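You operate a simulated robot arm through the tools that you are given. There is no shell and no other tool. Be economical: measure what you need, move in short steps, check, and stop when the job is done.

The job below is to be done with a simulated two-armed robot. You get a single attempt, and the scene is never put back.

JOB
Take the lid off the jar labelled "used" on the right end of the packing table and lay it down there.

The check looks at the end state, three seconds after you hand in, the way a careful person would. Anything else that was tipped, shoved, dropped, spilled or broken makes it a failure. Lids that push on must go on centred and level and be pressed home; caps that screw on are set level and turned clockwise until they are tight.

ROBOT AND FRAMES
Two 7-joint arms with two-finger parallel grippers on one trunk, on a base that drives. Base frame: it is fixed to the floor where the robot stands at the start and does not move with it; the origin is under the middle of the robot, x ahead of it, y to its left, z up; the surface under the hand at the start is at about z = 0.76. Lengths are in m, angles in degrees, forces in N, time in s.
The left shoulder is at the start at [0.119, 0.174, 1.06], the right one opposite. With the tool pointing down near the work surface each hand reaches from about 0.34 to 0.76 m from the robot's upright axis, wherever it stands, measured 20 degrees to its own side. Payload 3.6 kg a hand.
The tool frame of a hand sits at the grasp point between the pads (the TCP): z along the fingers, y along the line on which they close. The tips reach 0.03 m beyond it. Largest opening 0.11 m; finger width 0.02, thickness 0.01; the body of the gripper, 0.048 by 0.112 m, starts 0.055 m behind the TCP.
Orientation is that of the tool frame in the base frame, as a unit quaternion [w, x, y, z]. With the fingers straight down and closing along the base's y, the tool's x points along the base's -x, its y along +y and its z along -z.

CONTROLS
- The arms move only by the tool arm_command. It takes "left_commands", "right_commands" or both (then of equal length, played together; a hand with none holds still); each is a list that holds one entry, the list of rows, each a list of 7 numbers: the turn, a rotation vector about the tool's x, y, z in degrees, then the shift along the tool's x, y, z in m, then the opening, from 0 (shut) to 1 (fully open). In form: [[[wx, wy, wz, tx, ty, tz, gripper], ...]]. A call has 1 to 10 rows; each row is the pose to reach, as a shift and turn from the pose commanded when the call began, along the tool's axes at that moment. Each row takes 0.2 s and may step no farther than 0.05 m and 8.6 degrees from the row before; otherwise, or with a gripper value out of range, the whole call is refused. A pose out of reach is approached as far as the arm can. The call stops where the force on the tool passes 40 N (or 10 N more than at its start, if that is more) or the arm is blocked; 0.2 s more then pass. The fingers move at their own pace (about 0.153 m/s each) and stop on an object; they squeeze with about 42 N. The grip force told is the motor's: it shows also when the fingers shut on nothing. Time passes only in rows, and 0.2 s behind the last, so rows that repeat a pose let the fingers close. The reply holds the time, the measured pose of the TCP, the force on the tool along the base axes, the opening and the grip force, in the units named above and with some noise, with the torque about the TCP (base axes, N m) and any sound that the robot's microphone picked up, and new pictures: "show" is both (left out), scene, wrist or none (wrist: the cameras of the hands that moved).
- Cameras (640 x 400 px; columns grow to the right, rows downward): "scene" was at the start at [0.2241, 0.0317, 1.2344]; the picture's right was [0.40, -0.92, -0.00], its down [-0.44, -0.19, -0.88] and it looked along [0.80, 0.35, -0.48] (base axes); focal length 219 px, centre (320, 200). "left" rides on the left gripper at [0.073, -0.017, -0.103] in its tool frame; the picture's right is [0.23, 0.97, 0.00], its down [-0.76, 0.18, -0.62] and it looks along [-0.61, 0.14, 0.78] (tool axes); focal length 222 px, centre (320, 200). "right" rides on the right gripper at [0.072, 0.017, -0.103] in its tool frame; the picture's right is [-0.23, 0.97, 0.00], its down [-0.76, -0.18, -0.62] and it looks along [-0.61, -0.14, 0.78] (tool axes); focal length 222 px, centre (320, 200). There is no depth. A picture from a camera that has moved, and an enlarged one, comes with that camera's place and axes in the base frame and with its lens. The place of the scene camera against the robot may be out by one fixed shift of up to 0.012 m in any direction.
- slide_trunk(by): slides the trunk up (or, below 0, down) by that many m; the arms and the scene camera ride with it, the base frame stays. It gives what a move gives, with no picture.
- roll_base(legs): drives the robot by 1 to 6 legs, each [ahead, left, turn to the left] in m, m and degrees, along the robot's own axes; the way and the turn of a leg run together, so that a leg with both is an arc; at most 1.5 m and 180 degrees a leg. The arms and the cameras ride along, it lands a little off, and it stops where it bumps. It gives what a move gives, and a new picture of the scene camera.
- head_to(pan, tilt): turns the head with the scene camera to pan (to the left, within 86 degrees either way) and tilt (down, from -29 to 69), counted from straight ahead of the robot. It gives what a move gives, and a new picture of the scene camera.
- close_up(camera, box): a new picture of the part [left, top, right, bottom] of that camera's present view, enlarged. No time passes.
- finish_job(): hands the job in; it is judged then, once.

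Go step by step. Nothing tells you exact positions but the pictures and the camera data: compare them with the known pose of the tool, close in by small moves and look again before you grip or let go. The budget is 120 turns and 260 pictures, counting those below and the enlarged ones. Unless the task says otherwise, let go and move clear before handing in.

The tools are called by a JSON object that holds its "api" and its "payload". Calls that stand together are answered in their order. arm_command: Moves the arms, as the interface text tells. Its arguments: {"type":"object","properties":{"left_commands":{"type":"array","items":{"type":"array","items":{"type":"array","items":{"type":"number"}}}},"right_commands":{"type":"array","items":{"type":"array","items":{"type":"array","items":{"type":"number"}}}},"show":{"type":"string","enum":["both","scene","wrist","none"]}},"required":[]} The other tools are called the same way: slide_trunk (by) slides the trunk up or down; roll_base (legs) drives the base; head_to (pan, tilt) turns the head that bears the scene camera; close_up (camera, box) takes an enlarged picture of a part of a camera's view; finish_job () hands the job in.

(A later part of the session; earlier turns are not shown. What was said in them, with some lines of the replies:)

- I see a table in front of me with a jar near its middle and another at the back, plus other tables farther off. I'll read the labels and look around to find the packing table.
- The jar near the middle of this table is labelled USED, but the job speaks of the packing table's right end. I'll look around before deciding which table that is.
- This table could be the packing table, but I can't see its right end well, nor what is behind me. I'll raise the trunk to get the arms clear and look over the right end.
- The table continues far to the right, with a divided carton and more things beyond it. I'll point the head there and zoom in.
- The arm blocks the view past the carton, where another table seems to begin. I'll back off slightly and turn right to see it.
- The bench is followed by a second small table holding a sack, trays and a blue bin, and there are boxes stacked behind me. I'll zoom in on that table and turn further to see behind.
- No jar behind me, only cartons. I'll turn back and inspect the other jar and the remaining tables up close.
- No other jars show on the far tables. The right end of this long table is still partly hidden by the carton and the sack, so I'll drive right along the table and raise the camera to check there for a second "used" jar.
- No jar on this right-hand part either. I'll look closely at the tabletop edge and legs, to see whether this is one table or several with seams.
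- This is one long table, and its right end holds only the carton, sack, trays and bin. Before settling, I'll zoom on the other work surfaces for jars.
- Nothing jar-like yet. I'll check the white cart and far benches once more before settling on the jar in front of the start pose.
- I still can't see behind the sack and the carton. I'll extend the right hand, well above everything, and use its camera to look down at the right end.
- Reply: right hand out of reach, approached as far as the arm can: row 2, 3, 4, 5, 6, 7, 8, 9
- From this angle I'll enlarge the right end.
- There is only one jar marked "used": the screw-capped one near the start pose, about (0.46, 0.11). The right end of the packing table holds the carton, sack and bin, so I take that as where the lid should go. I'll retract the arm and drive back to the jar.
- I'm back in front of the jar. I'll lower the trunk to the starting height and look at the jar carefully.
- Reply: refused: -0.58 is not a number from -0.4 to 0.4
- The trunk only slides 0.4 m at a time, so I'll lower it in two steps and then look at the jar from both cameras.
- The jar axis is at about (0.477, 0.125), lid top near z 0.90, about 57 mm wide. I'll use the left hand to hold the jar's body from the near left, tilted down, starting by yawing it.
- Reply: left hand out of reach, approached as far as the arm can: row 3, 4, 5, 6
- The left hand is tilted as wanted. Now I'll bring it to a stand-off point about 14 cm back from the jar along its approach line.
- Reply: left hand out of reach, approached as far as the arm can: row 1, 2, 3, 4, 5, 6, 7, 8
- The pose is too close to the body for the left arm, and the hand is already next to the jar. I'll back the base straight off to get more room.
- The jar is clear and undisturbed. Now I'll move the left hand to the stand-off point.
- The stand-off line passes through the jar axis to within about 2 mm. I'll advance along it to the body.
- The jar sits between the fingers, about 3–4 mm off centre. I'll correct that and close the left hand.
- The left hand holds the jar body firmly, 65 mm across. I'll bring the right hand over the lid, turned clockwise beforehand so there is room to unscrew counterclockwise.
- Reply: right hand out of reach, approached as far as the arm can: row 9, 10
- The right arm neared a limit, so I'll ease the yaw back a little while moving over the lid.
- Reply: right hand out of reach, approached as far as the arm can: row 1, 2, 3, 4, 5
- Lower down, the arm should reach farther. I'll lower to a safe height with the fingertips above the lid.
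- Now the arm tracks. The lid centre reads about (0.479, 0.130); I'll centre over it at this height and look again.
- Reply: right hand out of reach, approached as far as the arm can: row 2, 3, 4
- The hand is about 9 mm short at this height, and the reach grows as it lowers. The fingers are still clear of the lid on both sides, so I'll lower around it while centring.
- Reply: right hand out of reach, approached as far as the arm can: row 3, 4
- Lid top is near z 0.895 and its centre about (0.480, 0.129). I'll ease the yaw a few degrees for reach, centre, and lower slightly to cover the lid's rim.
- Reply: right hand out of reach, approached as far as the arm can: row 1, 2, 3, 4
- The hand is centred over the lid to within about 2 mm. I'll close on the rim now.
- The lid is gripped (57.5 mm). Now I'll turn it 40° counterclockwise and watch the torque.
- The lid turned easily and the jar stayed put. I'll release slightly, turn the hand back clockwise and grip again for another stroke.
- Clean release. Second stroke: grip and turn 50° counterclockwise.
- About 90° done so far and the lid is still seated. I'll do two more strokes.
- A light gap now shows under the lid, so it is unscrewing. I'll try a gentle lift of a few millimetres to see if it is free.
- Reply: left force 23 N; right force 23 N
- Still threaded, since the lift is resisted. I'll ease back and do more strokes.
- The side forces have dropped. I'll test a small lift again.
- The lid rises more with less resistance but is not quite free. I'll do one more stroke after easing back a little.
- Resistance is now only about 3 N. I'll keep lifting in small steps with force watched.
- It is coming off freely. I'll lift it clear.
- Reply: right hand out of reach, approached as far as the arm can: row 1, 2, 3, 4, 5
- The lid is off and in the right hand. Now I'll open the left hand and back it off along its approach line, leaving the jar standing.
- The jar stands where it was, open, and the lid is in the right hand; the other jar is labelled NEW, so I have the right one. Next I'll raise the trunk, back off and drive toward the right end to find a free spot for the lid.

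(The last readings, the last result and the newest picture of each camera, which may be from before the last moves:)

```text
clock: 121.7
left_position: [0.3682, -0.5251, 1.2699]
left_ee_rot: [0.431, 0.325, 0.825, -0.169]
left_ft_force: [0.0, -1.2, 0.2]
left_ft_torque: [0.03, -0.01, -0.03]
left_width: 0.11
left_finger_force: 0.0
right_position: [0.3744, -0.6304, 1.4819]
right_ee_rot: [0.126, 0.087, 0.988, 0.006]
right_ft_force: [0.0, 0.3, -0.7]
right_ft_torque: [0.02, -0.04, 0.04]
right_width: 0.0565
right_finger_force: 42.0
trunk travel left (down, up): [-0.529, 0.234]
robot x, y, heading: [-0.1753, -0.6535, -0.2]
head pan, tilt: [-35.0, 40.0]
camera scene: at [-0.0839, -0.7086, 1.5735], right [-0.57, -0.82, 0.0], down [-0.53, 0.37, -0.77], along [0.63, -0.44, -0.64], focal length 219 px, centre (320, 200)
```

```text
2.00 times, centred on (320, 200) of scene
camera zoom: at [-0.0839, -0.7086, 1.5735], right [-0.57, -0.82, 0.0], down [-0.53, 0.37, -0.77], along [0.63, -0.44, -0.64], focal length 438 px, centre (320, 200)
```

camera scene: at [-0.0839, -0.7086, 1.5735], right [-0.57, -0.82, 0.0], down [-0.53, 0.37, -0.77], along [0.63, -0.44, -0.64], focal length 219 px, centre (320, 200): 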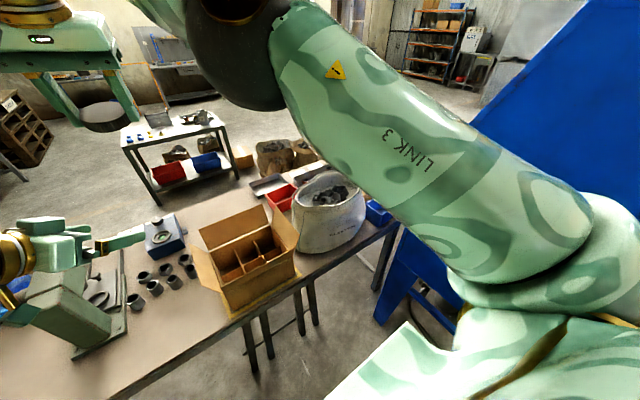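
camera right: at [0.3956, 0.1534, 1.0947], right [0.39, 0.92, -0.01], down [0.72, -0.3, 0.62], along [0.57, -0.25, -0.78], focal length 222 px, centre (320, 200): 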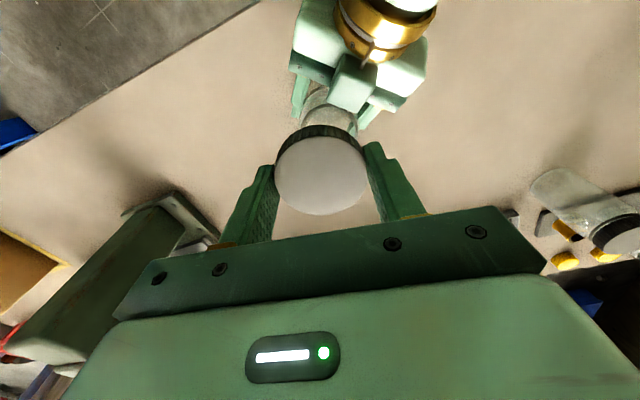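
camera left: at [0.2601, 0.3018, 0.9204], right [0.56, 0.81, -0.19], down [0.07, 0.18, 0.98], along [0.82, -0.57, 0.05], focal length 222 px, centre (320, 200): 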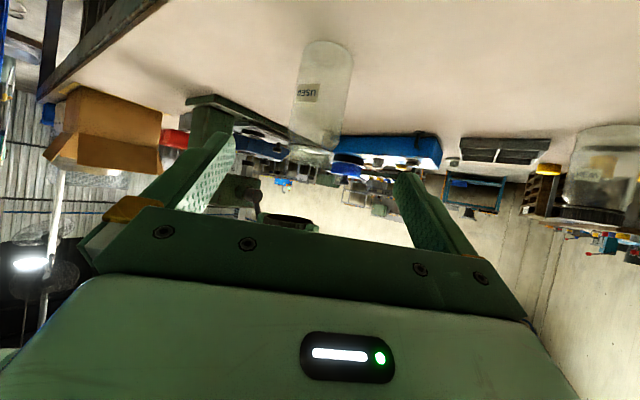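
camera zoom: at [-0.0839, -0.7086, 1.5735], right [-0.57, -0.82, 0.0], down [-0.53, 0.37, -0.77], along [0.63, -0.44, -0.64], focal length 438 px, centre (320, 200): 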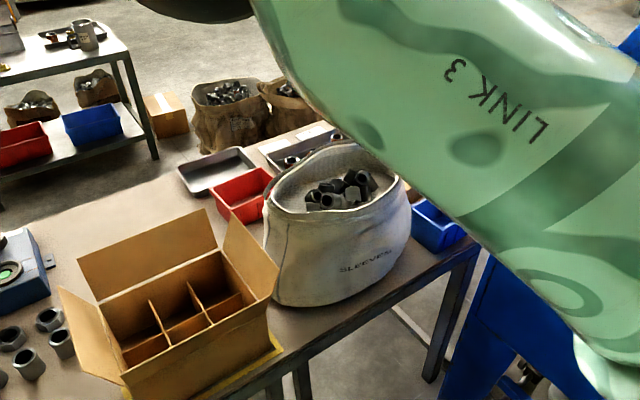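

Looking at the whole table again, its labels (FAN, tray numbers, FREE LOCK) and the press all face the far side, where the worker stands. For that person the jars are at the right end, while my own right end is crowded. So "there" is the end where the USED jar stands, and I'll drive back and lay the lid on the clear spot beside it.

{"api": "roll_base", "payload": {"legs": [[0, 0.95, 0]]}}

{"api": "head_to", "payload": {"pan": 0, "tilt": 50}}

{"api": "arm_command", "payload": {"left_commands": [[[0, 0, 0, -0.03, 0, -0.02, 1], [0, 0, 0, -0.06, 0, -0.04, 1], [0, 0, 0, -0.09, 0, -0.06, 1], [0, 0, 0, -0.123, 0, -0.086, 1], [0, 0, 0, -0.123, 0.02, -0.12, 1]]], "right_commands": [[[0, 4, 0, 0.01, 0, 0, 0.3], [0, 8, 0, 0.02, 0, 0, 0.3], [0, 12, 0, 0.03, 0, 0, 0.3], [0, 14.5, 0, 0.04, 0, 0, 0.3], [0, 14.5, 0, 0.04, 0, 0, 0.3]]]}}

```text
clock: 126.6
left_position: [0.3691, 0.4265, 1.2694]
left_ee_rot: [0.431, 0.324, 0.826, -0.167]
left_ft_force: [0.1, -0.1, 0.9]
left_ft_torque: [0.0, 0.01, -0.01]
left_width: 0.1101
left_finger_force: 0.1
right_position: [0.3755, 0.3212, 1.4832]
right_ee_rot: [0.125, 0.087, 0.988, 0.006]
right_ft_force: [0.4, 0.8, 0.9]
right_ft_torque: [-0.03, -0.02, 0.02]
right_width: 0.0567
right_finger_force: 42.0
trunk travel left (down, up): [-0.529, 0.234]
robot x, y, heading: [-0.1762, 0.2958, -0.1]
head pan, tilt: [-35.0, 40.0]
camera scene: at [-0.0823, 0.242, 1.5735], right [-0.57, -0.82, 0.0], down [-0.53, 0.37, -0.77], along [0.63, -0.44, -0.64], focal length 219 px, centre (320, 200)
```

scene: 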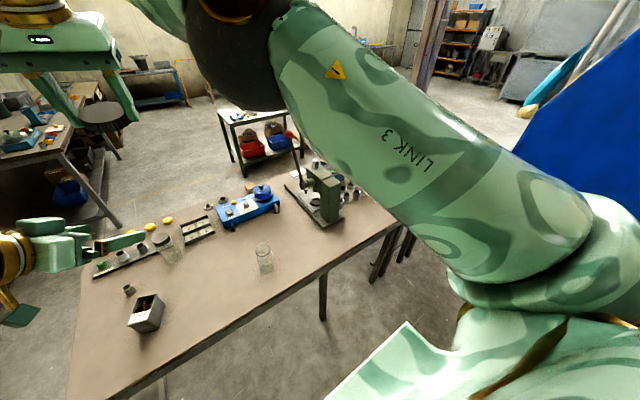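

```text
clock: 127.6
left_position: [0.3692, 0.426, 1.2701]
left_ee_rot: [0.43, 0.324, 0.826, -0.167]
left_ft_force: [-0.4, 0.1, 0.5]
left_ft_torque: [0.03, 0.0, 0.03]
left_width: 0.1101
left_finger_force: 0.1
right_position: [0.3754, 0.3205, 1.4826]
right_ee_rot: [0.127, 0.087, 0.988, 0.006]
right_ft_force: [0.3, 0.0, -0.3]
right_ft_torque: [0.02, 0.01, -0.03]
right_width: 0.0567
right_finger_force: 41.6
trunk travel left (down, up): [-0.529, 0.234]
robot x, y, heading: [-0.1746, 0.2948, 0.0]
head pan, tilt: [0.0, 50.0]
camera scene: at [-0.0749, 0.2905, 1.5593], right [0.0, -1.0, 0.0], down [-0.77, 0.0, -0.64], along [0.64, 0.0, -0.77], focal length 219 px, centre (320, 200)
```

scene: 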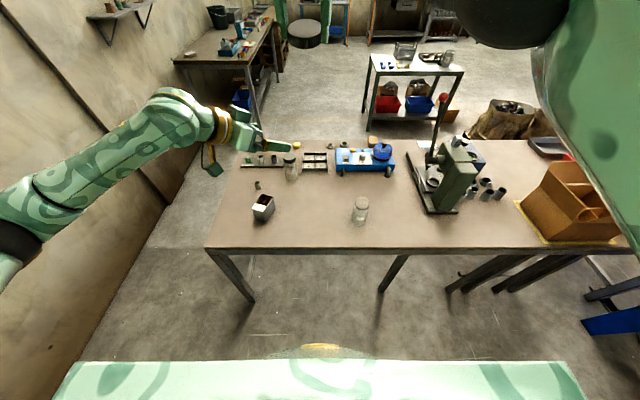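

```text
clock: 128.8
left_position: [0.3607, 0.4614, 1.4405]
left_ee_rot: [0.43, 0.325, 0.825, -0.169]
left_ft_force: [0.5, 0.7, 0.9]
left_ft_torque: [0.03, -0.02, -0.02]
left_width: 0.1102
left_finger_force: 0.0
right_position: [0.3259, 0.3276, 1.4663]
right_ee_rot: [0.001, 0.086, 0.996, 0.017]
right_ft_force: [-0.2, 0.3, 0.2]
right_ft_torque: [-0.01, 0.0, 0.0]
right_width: 0.0567
right_finger_force: 41.9
right hand out of reach, approached as far as the arm can: row 1, 2, 3, 4, 5
trunk travel left (down, up): [-0.529, 0.234]
robot x, y, heading: [-0.1751, 0.2947, 0.1]
head pan, tilt: [0.0, 50.0]
camera scene: at [-0.0756, 0.2922, 1.5594], right [0.0, -1.0, 0.0], down [-0.77, 0.0, -0.64], along [0.64, 0.0, -0.77], focal length 219 px, centre (320, 200)
camera right: at [0.2582, 0.3534, 1.5688], right [0.39, 0.92, 0.03], down [0.72, -0.33, 0.62], along [0.58, -0.22, -0.79], focal length 222 px, centre (320, 200)
camera left: at [0.256, 0.5361, 1.4394], right [0.57, 0.8, -0.19], down [0.07, 0.18, 0.98], along [0.82, -0.57, 0.05], focal length 222 px, centre (320, 200)
```

scene: 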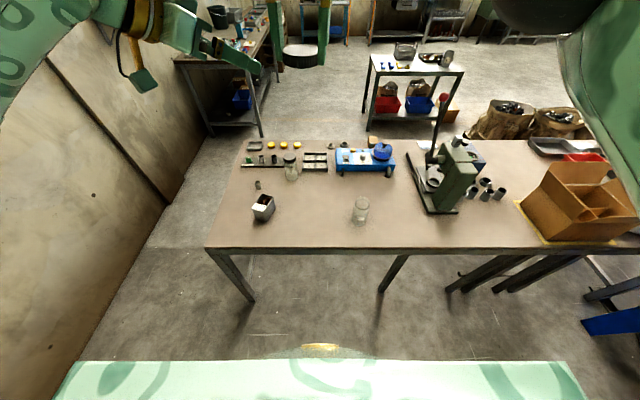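
right: 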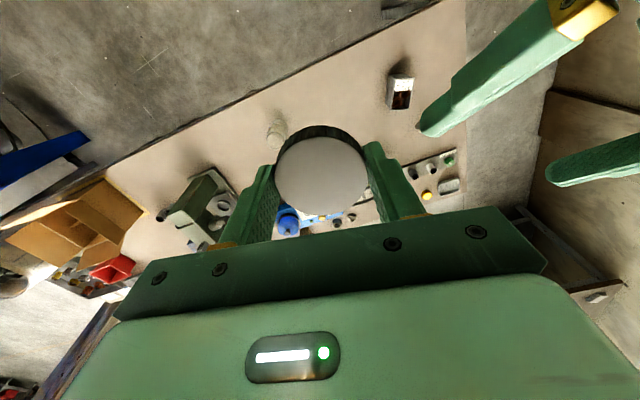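
left: 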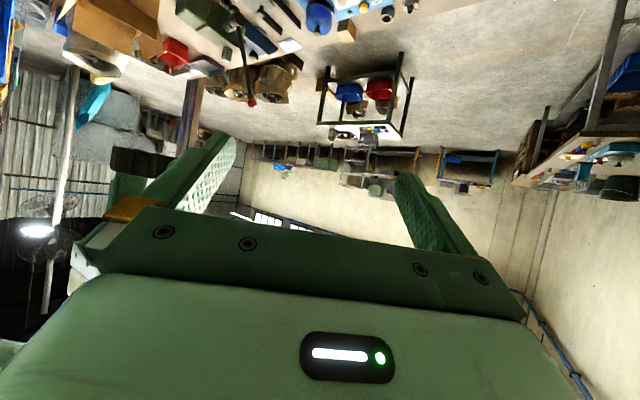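

The right hand is level again. The clear spot between the jar and the 370 g box, around (0.44, 0.33), looks empty; I'll lower the trunk.

{"api": "slide_trunk", "payload": {"by": -0.35}}

{"api": "arm_command", "payload": {"right_commands": [[[0, 0, 0, -0.02, 0, 0.03, 0.3], [0, 0, 0, -0.04, 0, 0.06, 0.3], [0, 0, 0, -0.06, 0, 0.09, 0.3], [0, 0, 0, -0.08, 0, 0.12, 0.3], [0, 0, 0, -0.1, 0, 0.15, 0.3], [0, 0, 0, -0.11, 0, 0.18, 0.3], [0, 0, 0, -0.11, 0, 0.2, 0.3]]]}}

```text
clock: 132.2
left_position: [0.3618, 0.46, 1.0895]
left_ee_rot: [0.43, 0.325, 0.825, -0.169]
left_ft_force: [-0.2, 0.6, 0.3]
left_ft_torque: [0.03, -0.02, 0.0]
left_width: 0.1102
left_finger_force: 0.0
right_position: [0.3276, 0.3243, 1.1166]
right_ee_rot: [0.0, 0.085, 0.996, 0.017]
right_ft_force: [0.0, -0.9, -1.4]
right_ft_torque: [0.01, -0.01, 0.02]
right_width: 0.0568
right_finger_force: 42.1
trunk travel left (down, up): [-0.179, 0.584]
robot x, y, heading: [-0.1752, 0.2974, -0.1]
head pan, tilt: [0.0, 50.0]
```

```text
clock: 133.8
left_position: [0.363, 0.4612, 1.0898]
left_ee_rot: [0.43, 0.324, 0.826, -0.168]
left_ft_force: [0.8, 0.1, -0.1]
left_ft_torque: [0.0, 0.01, -0.01]
left_width: 0.11
left_finger_force: 0.1
right_position: [0.4363, 0.3123, 0.9165]
right_ee_rot: [-0.001, 0.085, 0.996, 0.017]
right_ft_force: [-0.8, -0.7, -0.3]
right_ft_torque: [0.0, -0.02, -0.01]
right_width: 0.0566
right_finger_force: 42.0
trunk travel left (down, up): [-0.179, 0.584]
robot x, y, heading: [-0.1716, 0.2961, -0.0]
head pan, tilt: [0.0, 50.0]
camera scene: at [0.0444, 0.2905, 1.2027], right [0.0, -1.0, 0.0], down [-0.77, 0.0, -0.64], along [0.64, 0.0, -0.77], focal length 219 px, centre (320, 200)
camera right: at [0.3683, 0.3392, 1.018], right [0.39, 0.92, 0.03], down [0.72, -0.33, 0.62], along [0.58, -0.22, -0.79], focal length 222 px, centre (320, 200)
```

scene: 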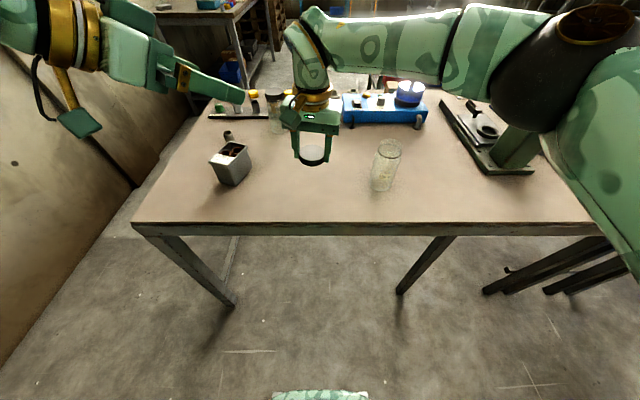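
right: 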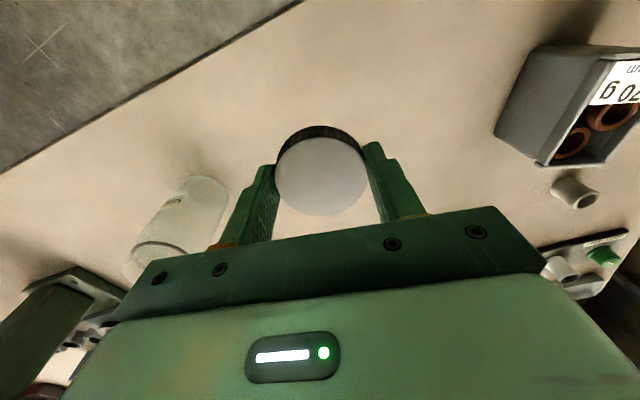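

The lid is over clear table between the jar and the box. I'll level the slight 2° tilt and lower toward the surface.

{"api": "arm_command", "payload": {"right_commands": [[[1, 0, 0, 0, 0, 0.03, 0.3], [2, 0, 0, 0, 0, 0.06, 0.3], [2, 0, 0, 0, 0, 0.085, 0.3], [2, 0, 0, 0, 0, 0.1, 0.3], [2, 0, 0, 0, 0, 0.108, 0.3], [2, 0, 0, 0, 0, 0.108, 0.3]]]}}

{"api": "close_up", "payload": {"camera": "scene", "box": [250, 110, 410, 230]}}

```text
clock: 135.2
left_position: [0.3629, 0.4602, 1.0902]
left_ee_rot: [0.43, 0.324, 0.826, -0.168]
left_ft_force: [-0.9, -0.6, 0.1]
left_ft_torque: [0.03, -0.01, 0.02]
left_width: 0.1099
left_finger_force: 0.0
right_position: [0.4387, 0.3175, 0.8094]
right_ee_rot: [-0.001, 0.085, 0.996, -0.001]
right_ft_force: [0.0, 0.0, 0.5]
right_ft_torque: [-0.01, -0.04, 0.04]
right_width: 0.0566
right_finger_force: 41.8
trunk travel left (down, up): [-0.179, 0.584]
robot x, y, heading: [-0.1722, 0.2988, 0.0]
head pan, tilt: [0.0, 50.0]
camera scene: at [0.0442, 0.2905, 1.2028], right [0.0, -1.0, 0.0], down [-0.77, 0.0, -0.64], along [0.64, 0.0, -0.77], focal length 219 px, centre (320, 200)
camera right: at [0.3697, 0.3467, 0.9096], right [0.39, 0.92, 0.0], down [0.72, -0.3, 0.62], along [0.57, -0.24, -0.78], focal length 222 px, centre (320, 200)
```

scene: 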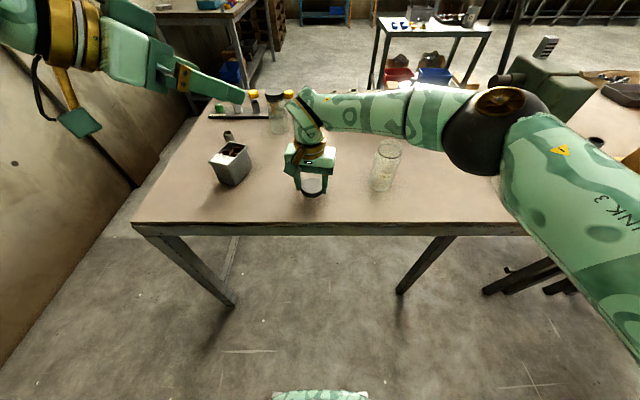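
right: 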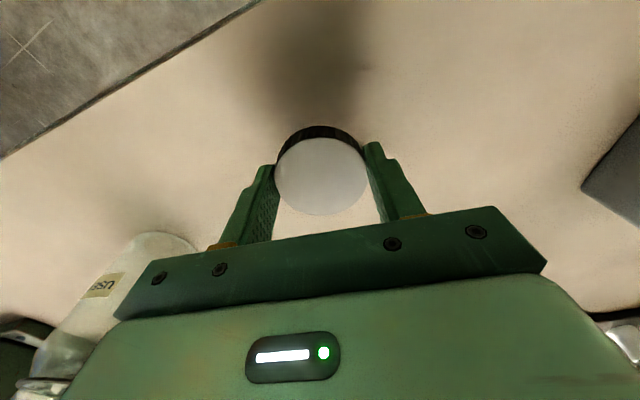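

```text
3.33 times, centred on (330, 170) of scene
camera zoom: at [0.0442, 0.2905, 1.2028], right [0.0, -1.0, 0.0], down [-0.77, 0.0, -0.64], along [0.64, 0.0, -0.77], focal length 731 px, centre (287, 300)
```

zoom: 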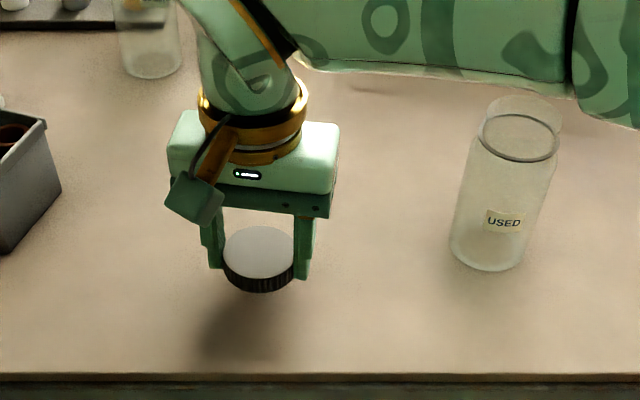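

The lid is about 1–2 cm above the table. I'll lower by small steps until I feel contact.

{"api": "arm_command", "payload": {"right_commands": [[[0, 0, 0, 0, 0, 0.003, 0.3], [0, 0, 0, 0, 0, 0.006, 0.3], [0, 0, 0, 0, 0, 0.009, 0.3], [0, 0, 0, 0, 0, 0.011, 0.3], [0, 0, 0, 0, 0, 0.011, 0.3]]], "show": "none"}}

{"api": "arm_command", "payload": {"right_commands": [[[0, 0, 0, 0, 0, 0.002, 0.3], [0, 0, 0, 0, 0, 0.004, 0.3], [0, 0, 0, 0, 0, 0.004, 0.3]]], "show": "scene"}}

{"api": "close_up", "payload": {"camera": "scene", "box": [270, 150, 350, 210]}}

```text
clock: 136.4
left_position: [0.3621, 0.4602, 1.09]
left_ee_rot: [0.429, 0.325, 0.826, -0.168]
left_ft_force: [-0.4, 0.5, 0.3]
left_ft_torque: [-0.01, 0.02, 0.0]
left_width: 0.11
left_finger_force: 0.0
right_position: [0.4376, 0.3166, 0.7968]
right_ee_rot: [0.0, 0.085, 0.996, -0.001]
right_ft_force: [-0.8, 1.0, 0.5]
right_ft_torque: [-0.02, -0.01, 0.02]
right_width: 0.0566
right_finger_force: 41.9
trunk travel left (down, up): [-0.179, 0.584]
robot x, y, heading: [-0.1739, 0.2967, 0.1]
head pan, tilt: [0.0, 50.0]
```

```text
clock: 137.2
left_position: [0.3616, 0.46, 1.0889]
left_ee_rot: [0.429, 0.325, 0.826, -0.168]
left_ft_force: [0.1, -0.1, -0.2]
left_ft_torque: [0.0, -0.01, 0.02]
left_width: 0.1098
left_finger_force: 0.0
right_position: [0.4364, 0.3164, 0.7922]
right_ee_rot: [-0.001, 0.085, 0.996, -0.001]
right_ft_force: [-0.9, 0.6, 0.6]
right_ft_torque: [-0.01, -0.01, 0.03]
right_width: 0.0564
right_finger_force: 41.4
trunk travel left (down, up): [-0.179, 0.584]
robot x, y, heading: [-0.173, 0.2979, 0.0]
head pan, tilt: [0.0, 50.0]
camera scene: at [0.0442, 0.2905, 1.2027], right [0.0, -1.0, 0.0], down [-0.77, 0.0, -0.64], along [0.64, 0.0, -0.77], focal length 219 px, centre (320, 200)
```

scene: 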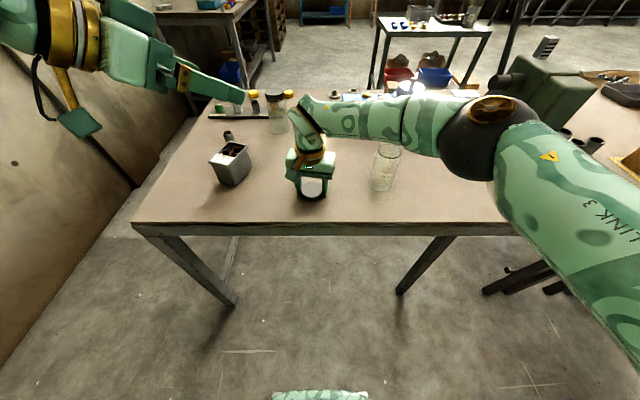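

```text
6.67 times, centred on (310, 180) of scene
camera zoom: at [0.0442, 0.2905, 1.2027], right [0.0, -1.0, 0.0], down [-0.77, 0.0, -0.64], along [0.64, 0.0, -0.77], focal length 1461 px, centre (387, 333)
```

zoom: 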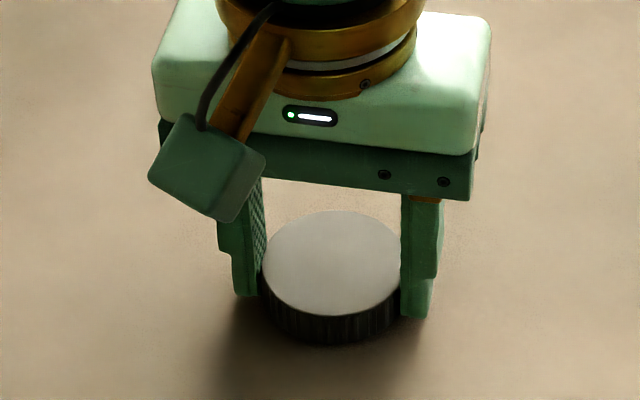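

Almost down, with no contact felt yet. I'll go down another few millimetres in finer steps.

{"api": "arm_command", "payload": {"right_commands": [[[0, 0, 0, 0, 0, 0.0015, 0.3], [0, 0, 0, 0, 0, 0.003, 0.3], [0, 0, 0, 0, 0, 0.003, 0.3]]], "show": "none"}}

{"api": "close_up", "payload": {"camera": "scene", "box": [270, 150, 350, 210]}}

```text
clock: 138.1
left_position: [0.3619, 0.4603, 1.0895]
left_ee_rot: [0.43, 0.324, 0.826, -0.168]
left_ft_force: [0.0, 0.0, 0.2]
left_ft_torque: [0.03, -0.01, -0.02]
left_width: 0.1101
left_finger_force: 0.0
right_position: [0.4378, 0.3161, 0.7897]
right_ee_rot: [0.0, 0.086, 0.996, 0.0]
right_ft_force: [-0.4, 0.2, 1.3]
right_ft_torque: [0.06, -0.03, -0.01]
right_width: 0.0569
right_finger_force: 42.3
trunk travel left (down, up): [-0.179, 0.584]
robot x, y, heading: [-0.1752, 0.296, -0.1]
head pan, tilt: [0.0, 50.0]
```

```text
6.67 times, centred on (310, 180) of scene
camera zoom: at [0.044, 0.2905, 1.2028], right [0.0, -1.0, 0.0], down [-0.77, 0.0, -0.64], along [0.64, 0.0, -0.77], focal length 1461 px, centre (387, 333)
```

zoom: 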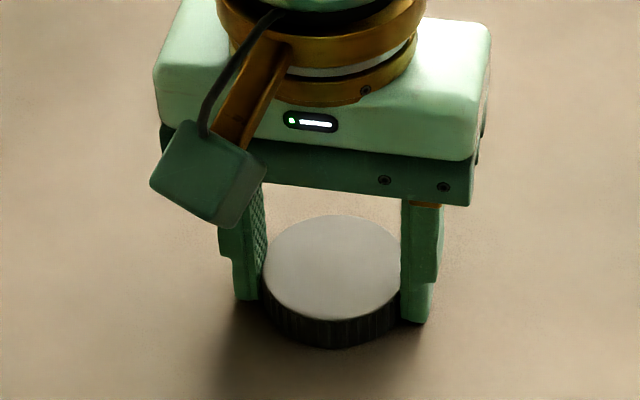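

{"api": "arm_command", "payload": {"right_commands": [[[0, 0, 0, 0, 0, 0.0015, 0.3], [0, 0, 0, 0, 0, 0.0025, 0.3], [0, 0, 0, 0, 0, 0.0025, 0.3]]], "show": "none"}}

```text
clock: 138.8
left_position: [0.3611, 0.4609, 1.0911]
left_ee_rot: [0.431, 0.324, 0.825, -0.167]
left_ft_force: [-0.7, -0.9, -0.8]
left_ft_torque: [-0.01, 0.0, 0.05]
left_width: 0.1099
left_finger_force: 0.1
right_position: [0.4367, 0.3162, 0.7901]
right_ee_rot: [0.002, 0.085, 0.996, 0.0]
right_ft_force: [2.5, -1.5, 23.9]
right_ft_torque: [-0.45, 0.22, 0.33]
right_width: 0.0567
right_finger_force: 42.6
trunk travel left (down, up): [-0.179, 0.584]
robot x, y, heading: [-0.174, 0.2941, 0.0]
head pan, tilt: [0.0, 50.0]
```

The lid now rests on the table (24 N contact). I'll ease up slightly, release, and raise the hand straight up.

{"api": "arm_command", "payload": {"right_commands": [[[0, 0, 0, 0, 0, -0.002, 0.3], [0, 0, 0, 0, 0, -0.002, 0.75], [0, 0, 0, 0, 0, -0.002, 1], [0, 0, 0, 0, 0, -0.002, 1], [0, 0, 0, 0, 0, -0.03, 1], [0, 0, 0, 0, 0, -0.07, 1], [0, 0, 0, 0, 0, -0.11, 1], [0, 0, 0, 0, 0, -0.15, 1], [0, 0, 0, 0, 0, -0.18, 1]]]}}

{"api": "close_up", "payload": {"camera": "scene", "box": [200, 80, 440, 230]}}

```text
clock: 140.8
left_position: [0.3616, 0.4601, 1.089]
left_ee_rot: [0.43, 0.324, 0.826, -0.168]
left_ft_force: [0.7, -0.4, 0.8]
left_ft_torque: [-0.02, 0.0, 0.0]
left_width: 0.11
left_finger_force: 0.0
right_position: [0.4379, 0.3166, 0.9681]
right_ee_rot: [-0.002, 0.086, 0.996, -0.001]
right_ft_force: [-0.3, -0.3, -0.2]
right_ft_torque: [0.02, -0.04, 0.03]
right_width: 0.11
right_finger_force: 0.0
trunk travel left (down, up): [-0.179, 0.584]
robot x, y, heading: [-0.1763, 0.2944, 0.2]
head pan, tilt: [0.0, 50.0]
camera scene: at [0.0439, 0.2906, 1.2028], right [0.0, -1.0, 0.0], down [-0.77, 0.0, -0.64], along [0.64, 0.0, -0.77], focal length 219 px, centre (320, 200)
camera right: at [0.3699, 0.3471, 1.0703], right [0.39, 0.92, 0.0], down [0.72, -0.3, 0.62], along [0.57, -0.24, -0.78], focal length 222 px, centre (320, 200)
```

scene: 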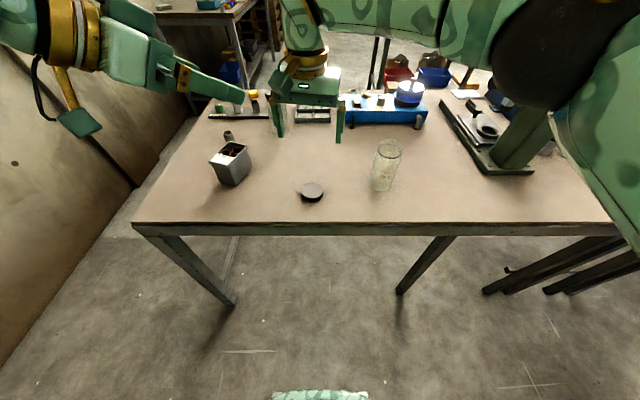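
right: 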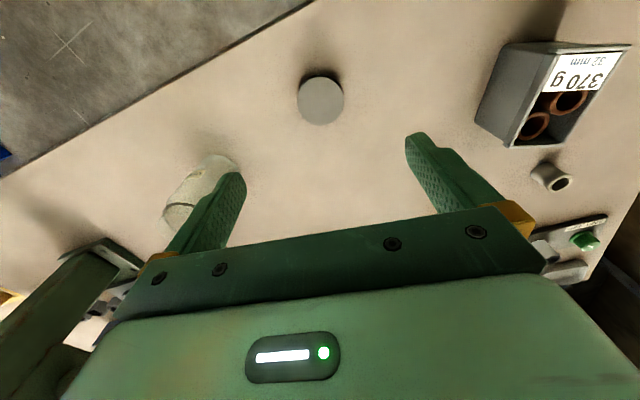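

```text
2.67 times, centred on (320, 155) of scene
camera zoom: at [0.0439, 0.2906, 1.2028], right [0.0, -1.0, 0.0], down [-0.77, 0.0, -0.64], along [0.64, 0.0, -0.77], focal length 585 px, centre (320, 320)
```

zoom: 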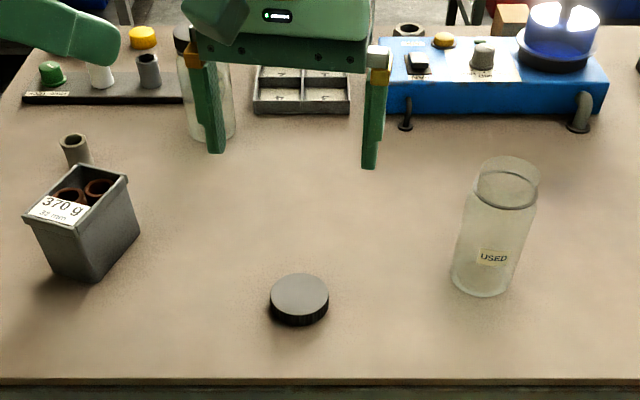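

The lid lies flat on the table beside the open, upright USED jar. Nothing else was disturbed and both hands are clear, so I'm handing in.

{"api": "finish_job", "payload": {}}

```text
The job is handed in.
```

I took the lid off the "USED" jar and laid it flat on the table about 20 cm from the jar. The jar is still standing, nothing else looked disturbed, and both hands are clear.

**Uncertain:** I had to guess what "right end" meant. The jar isn't at the right end as the robot sees the table. The table's labels and the press face the far side, so I took "right end" from the worker's view, where the jars stand. If you meant the robot's right, by the carton and sack, the lid is at the wrong end.
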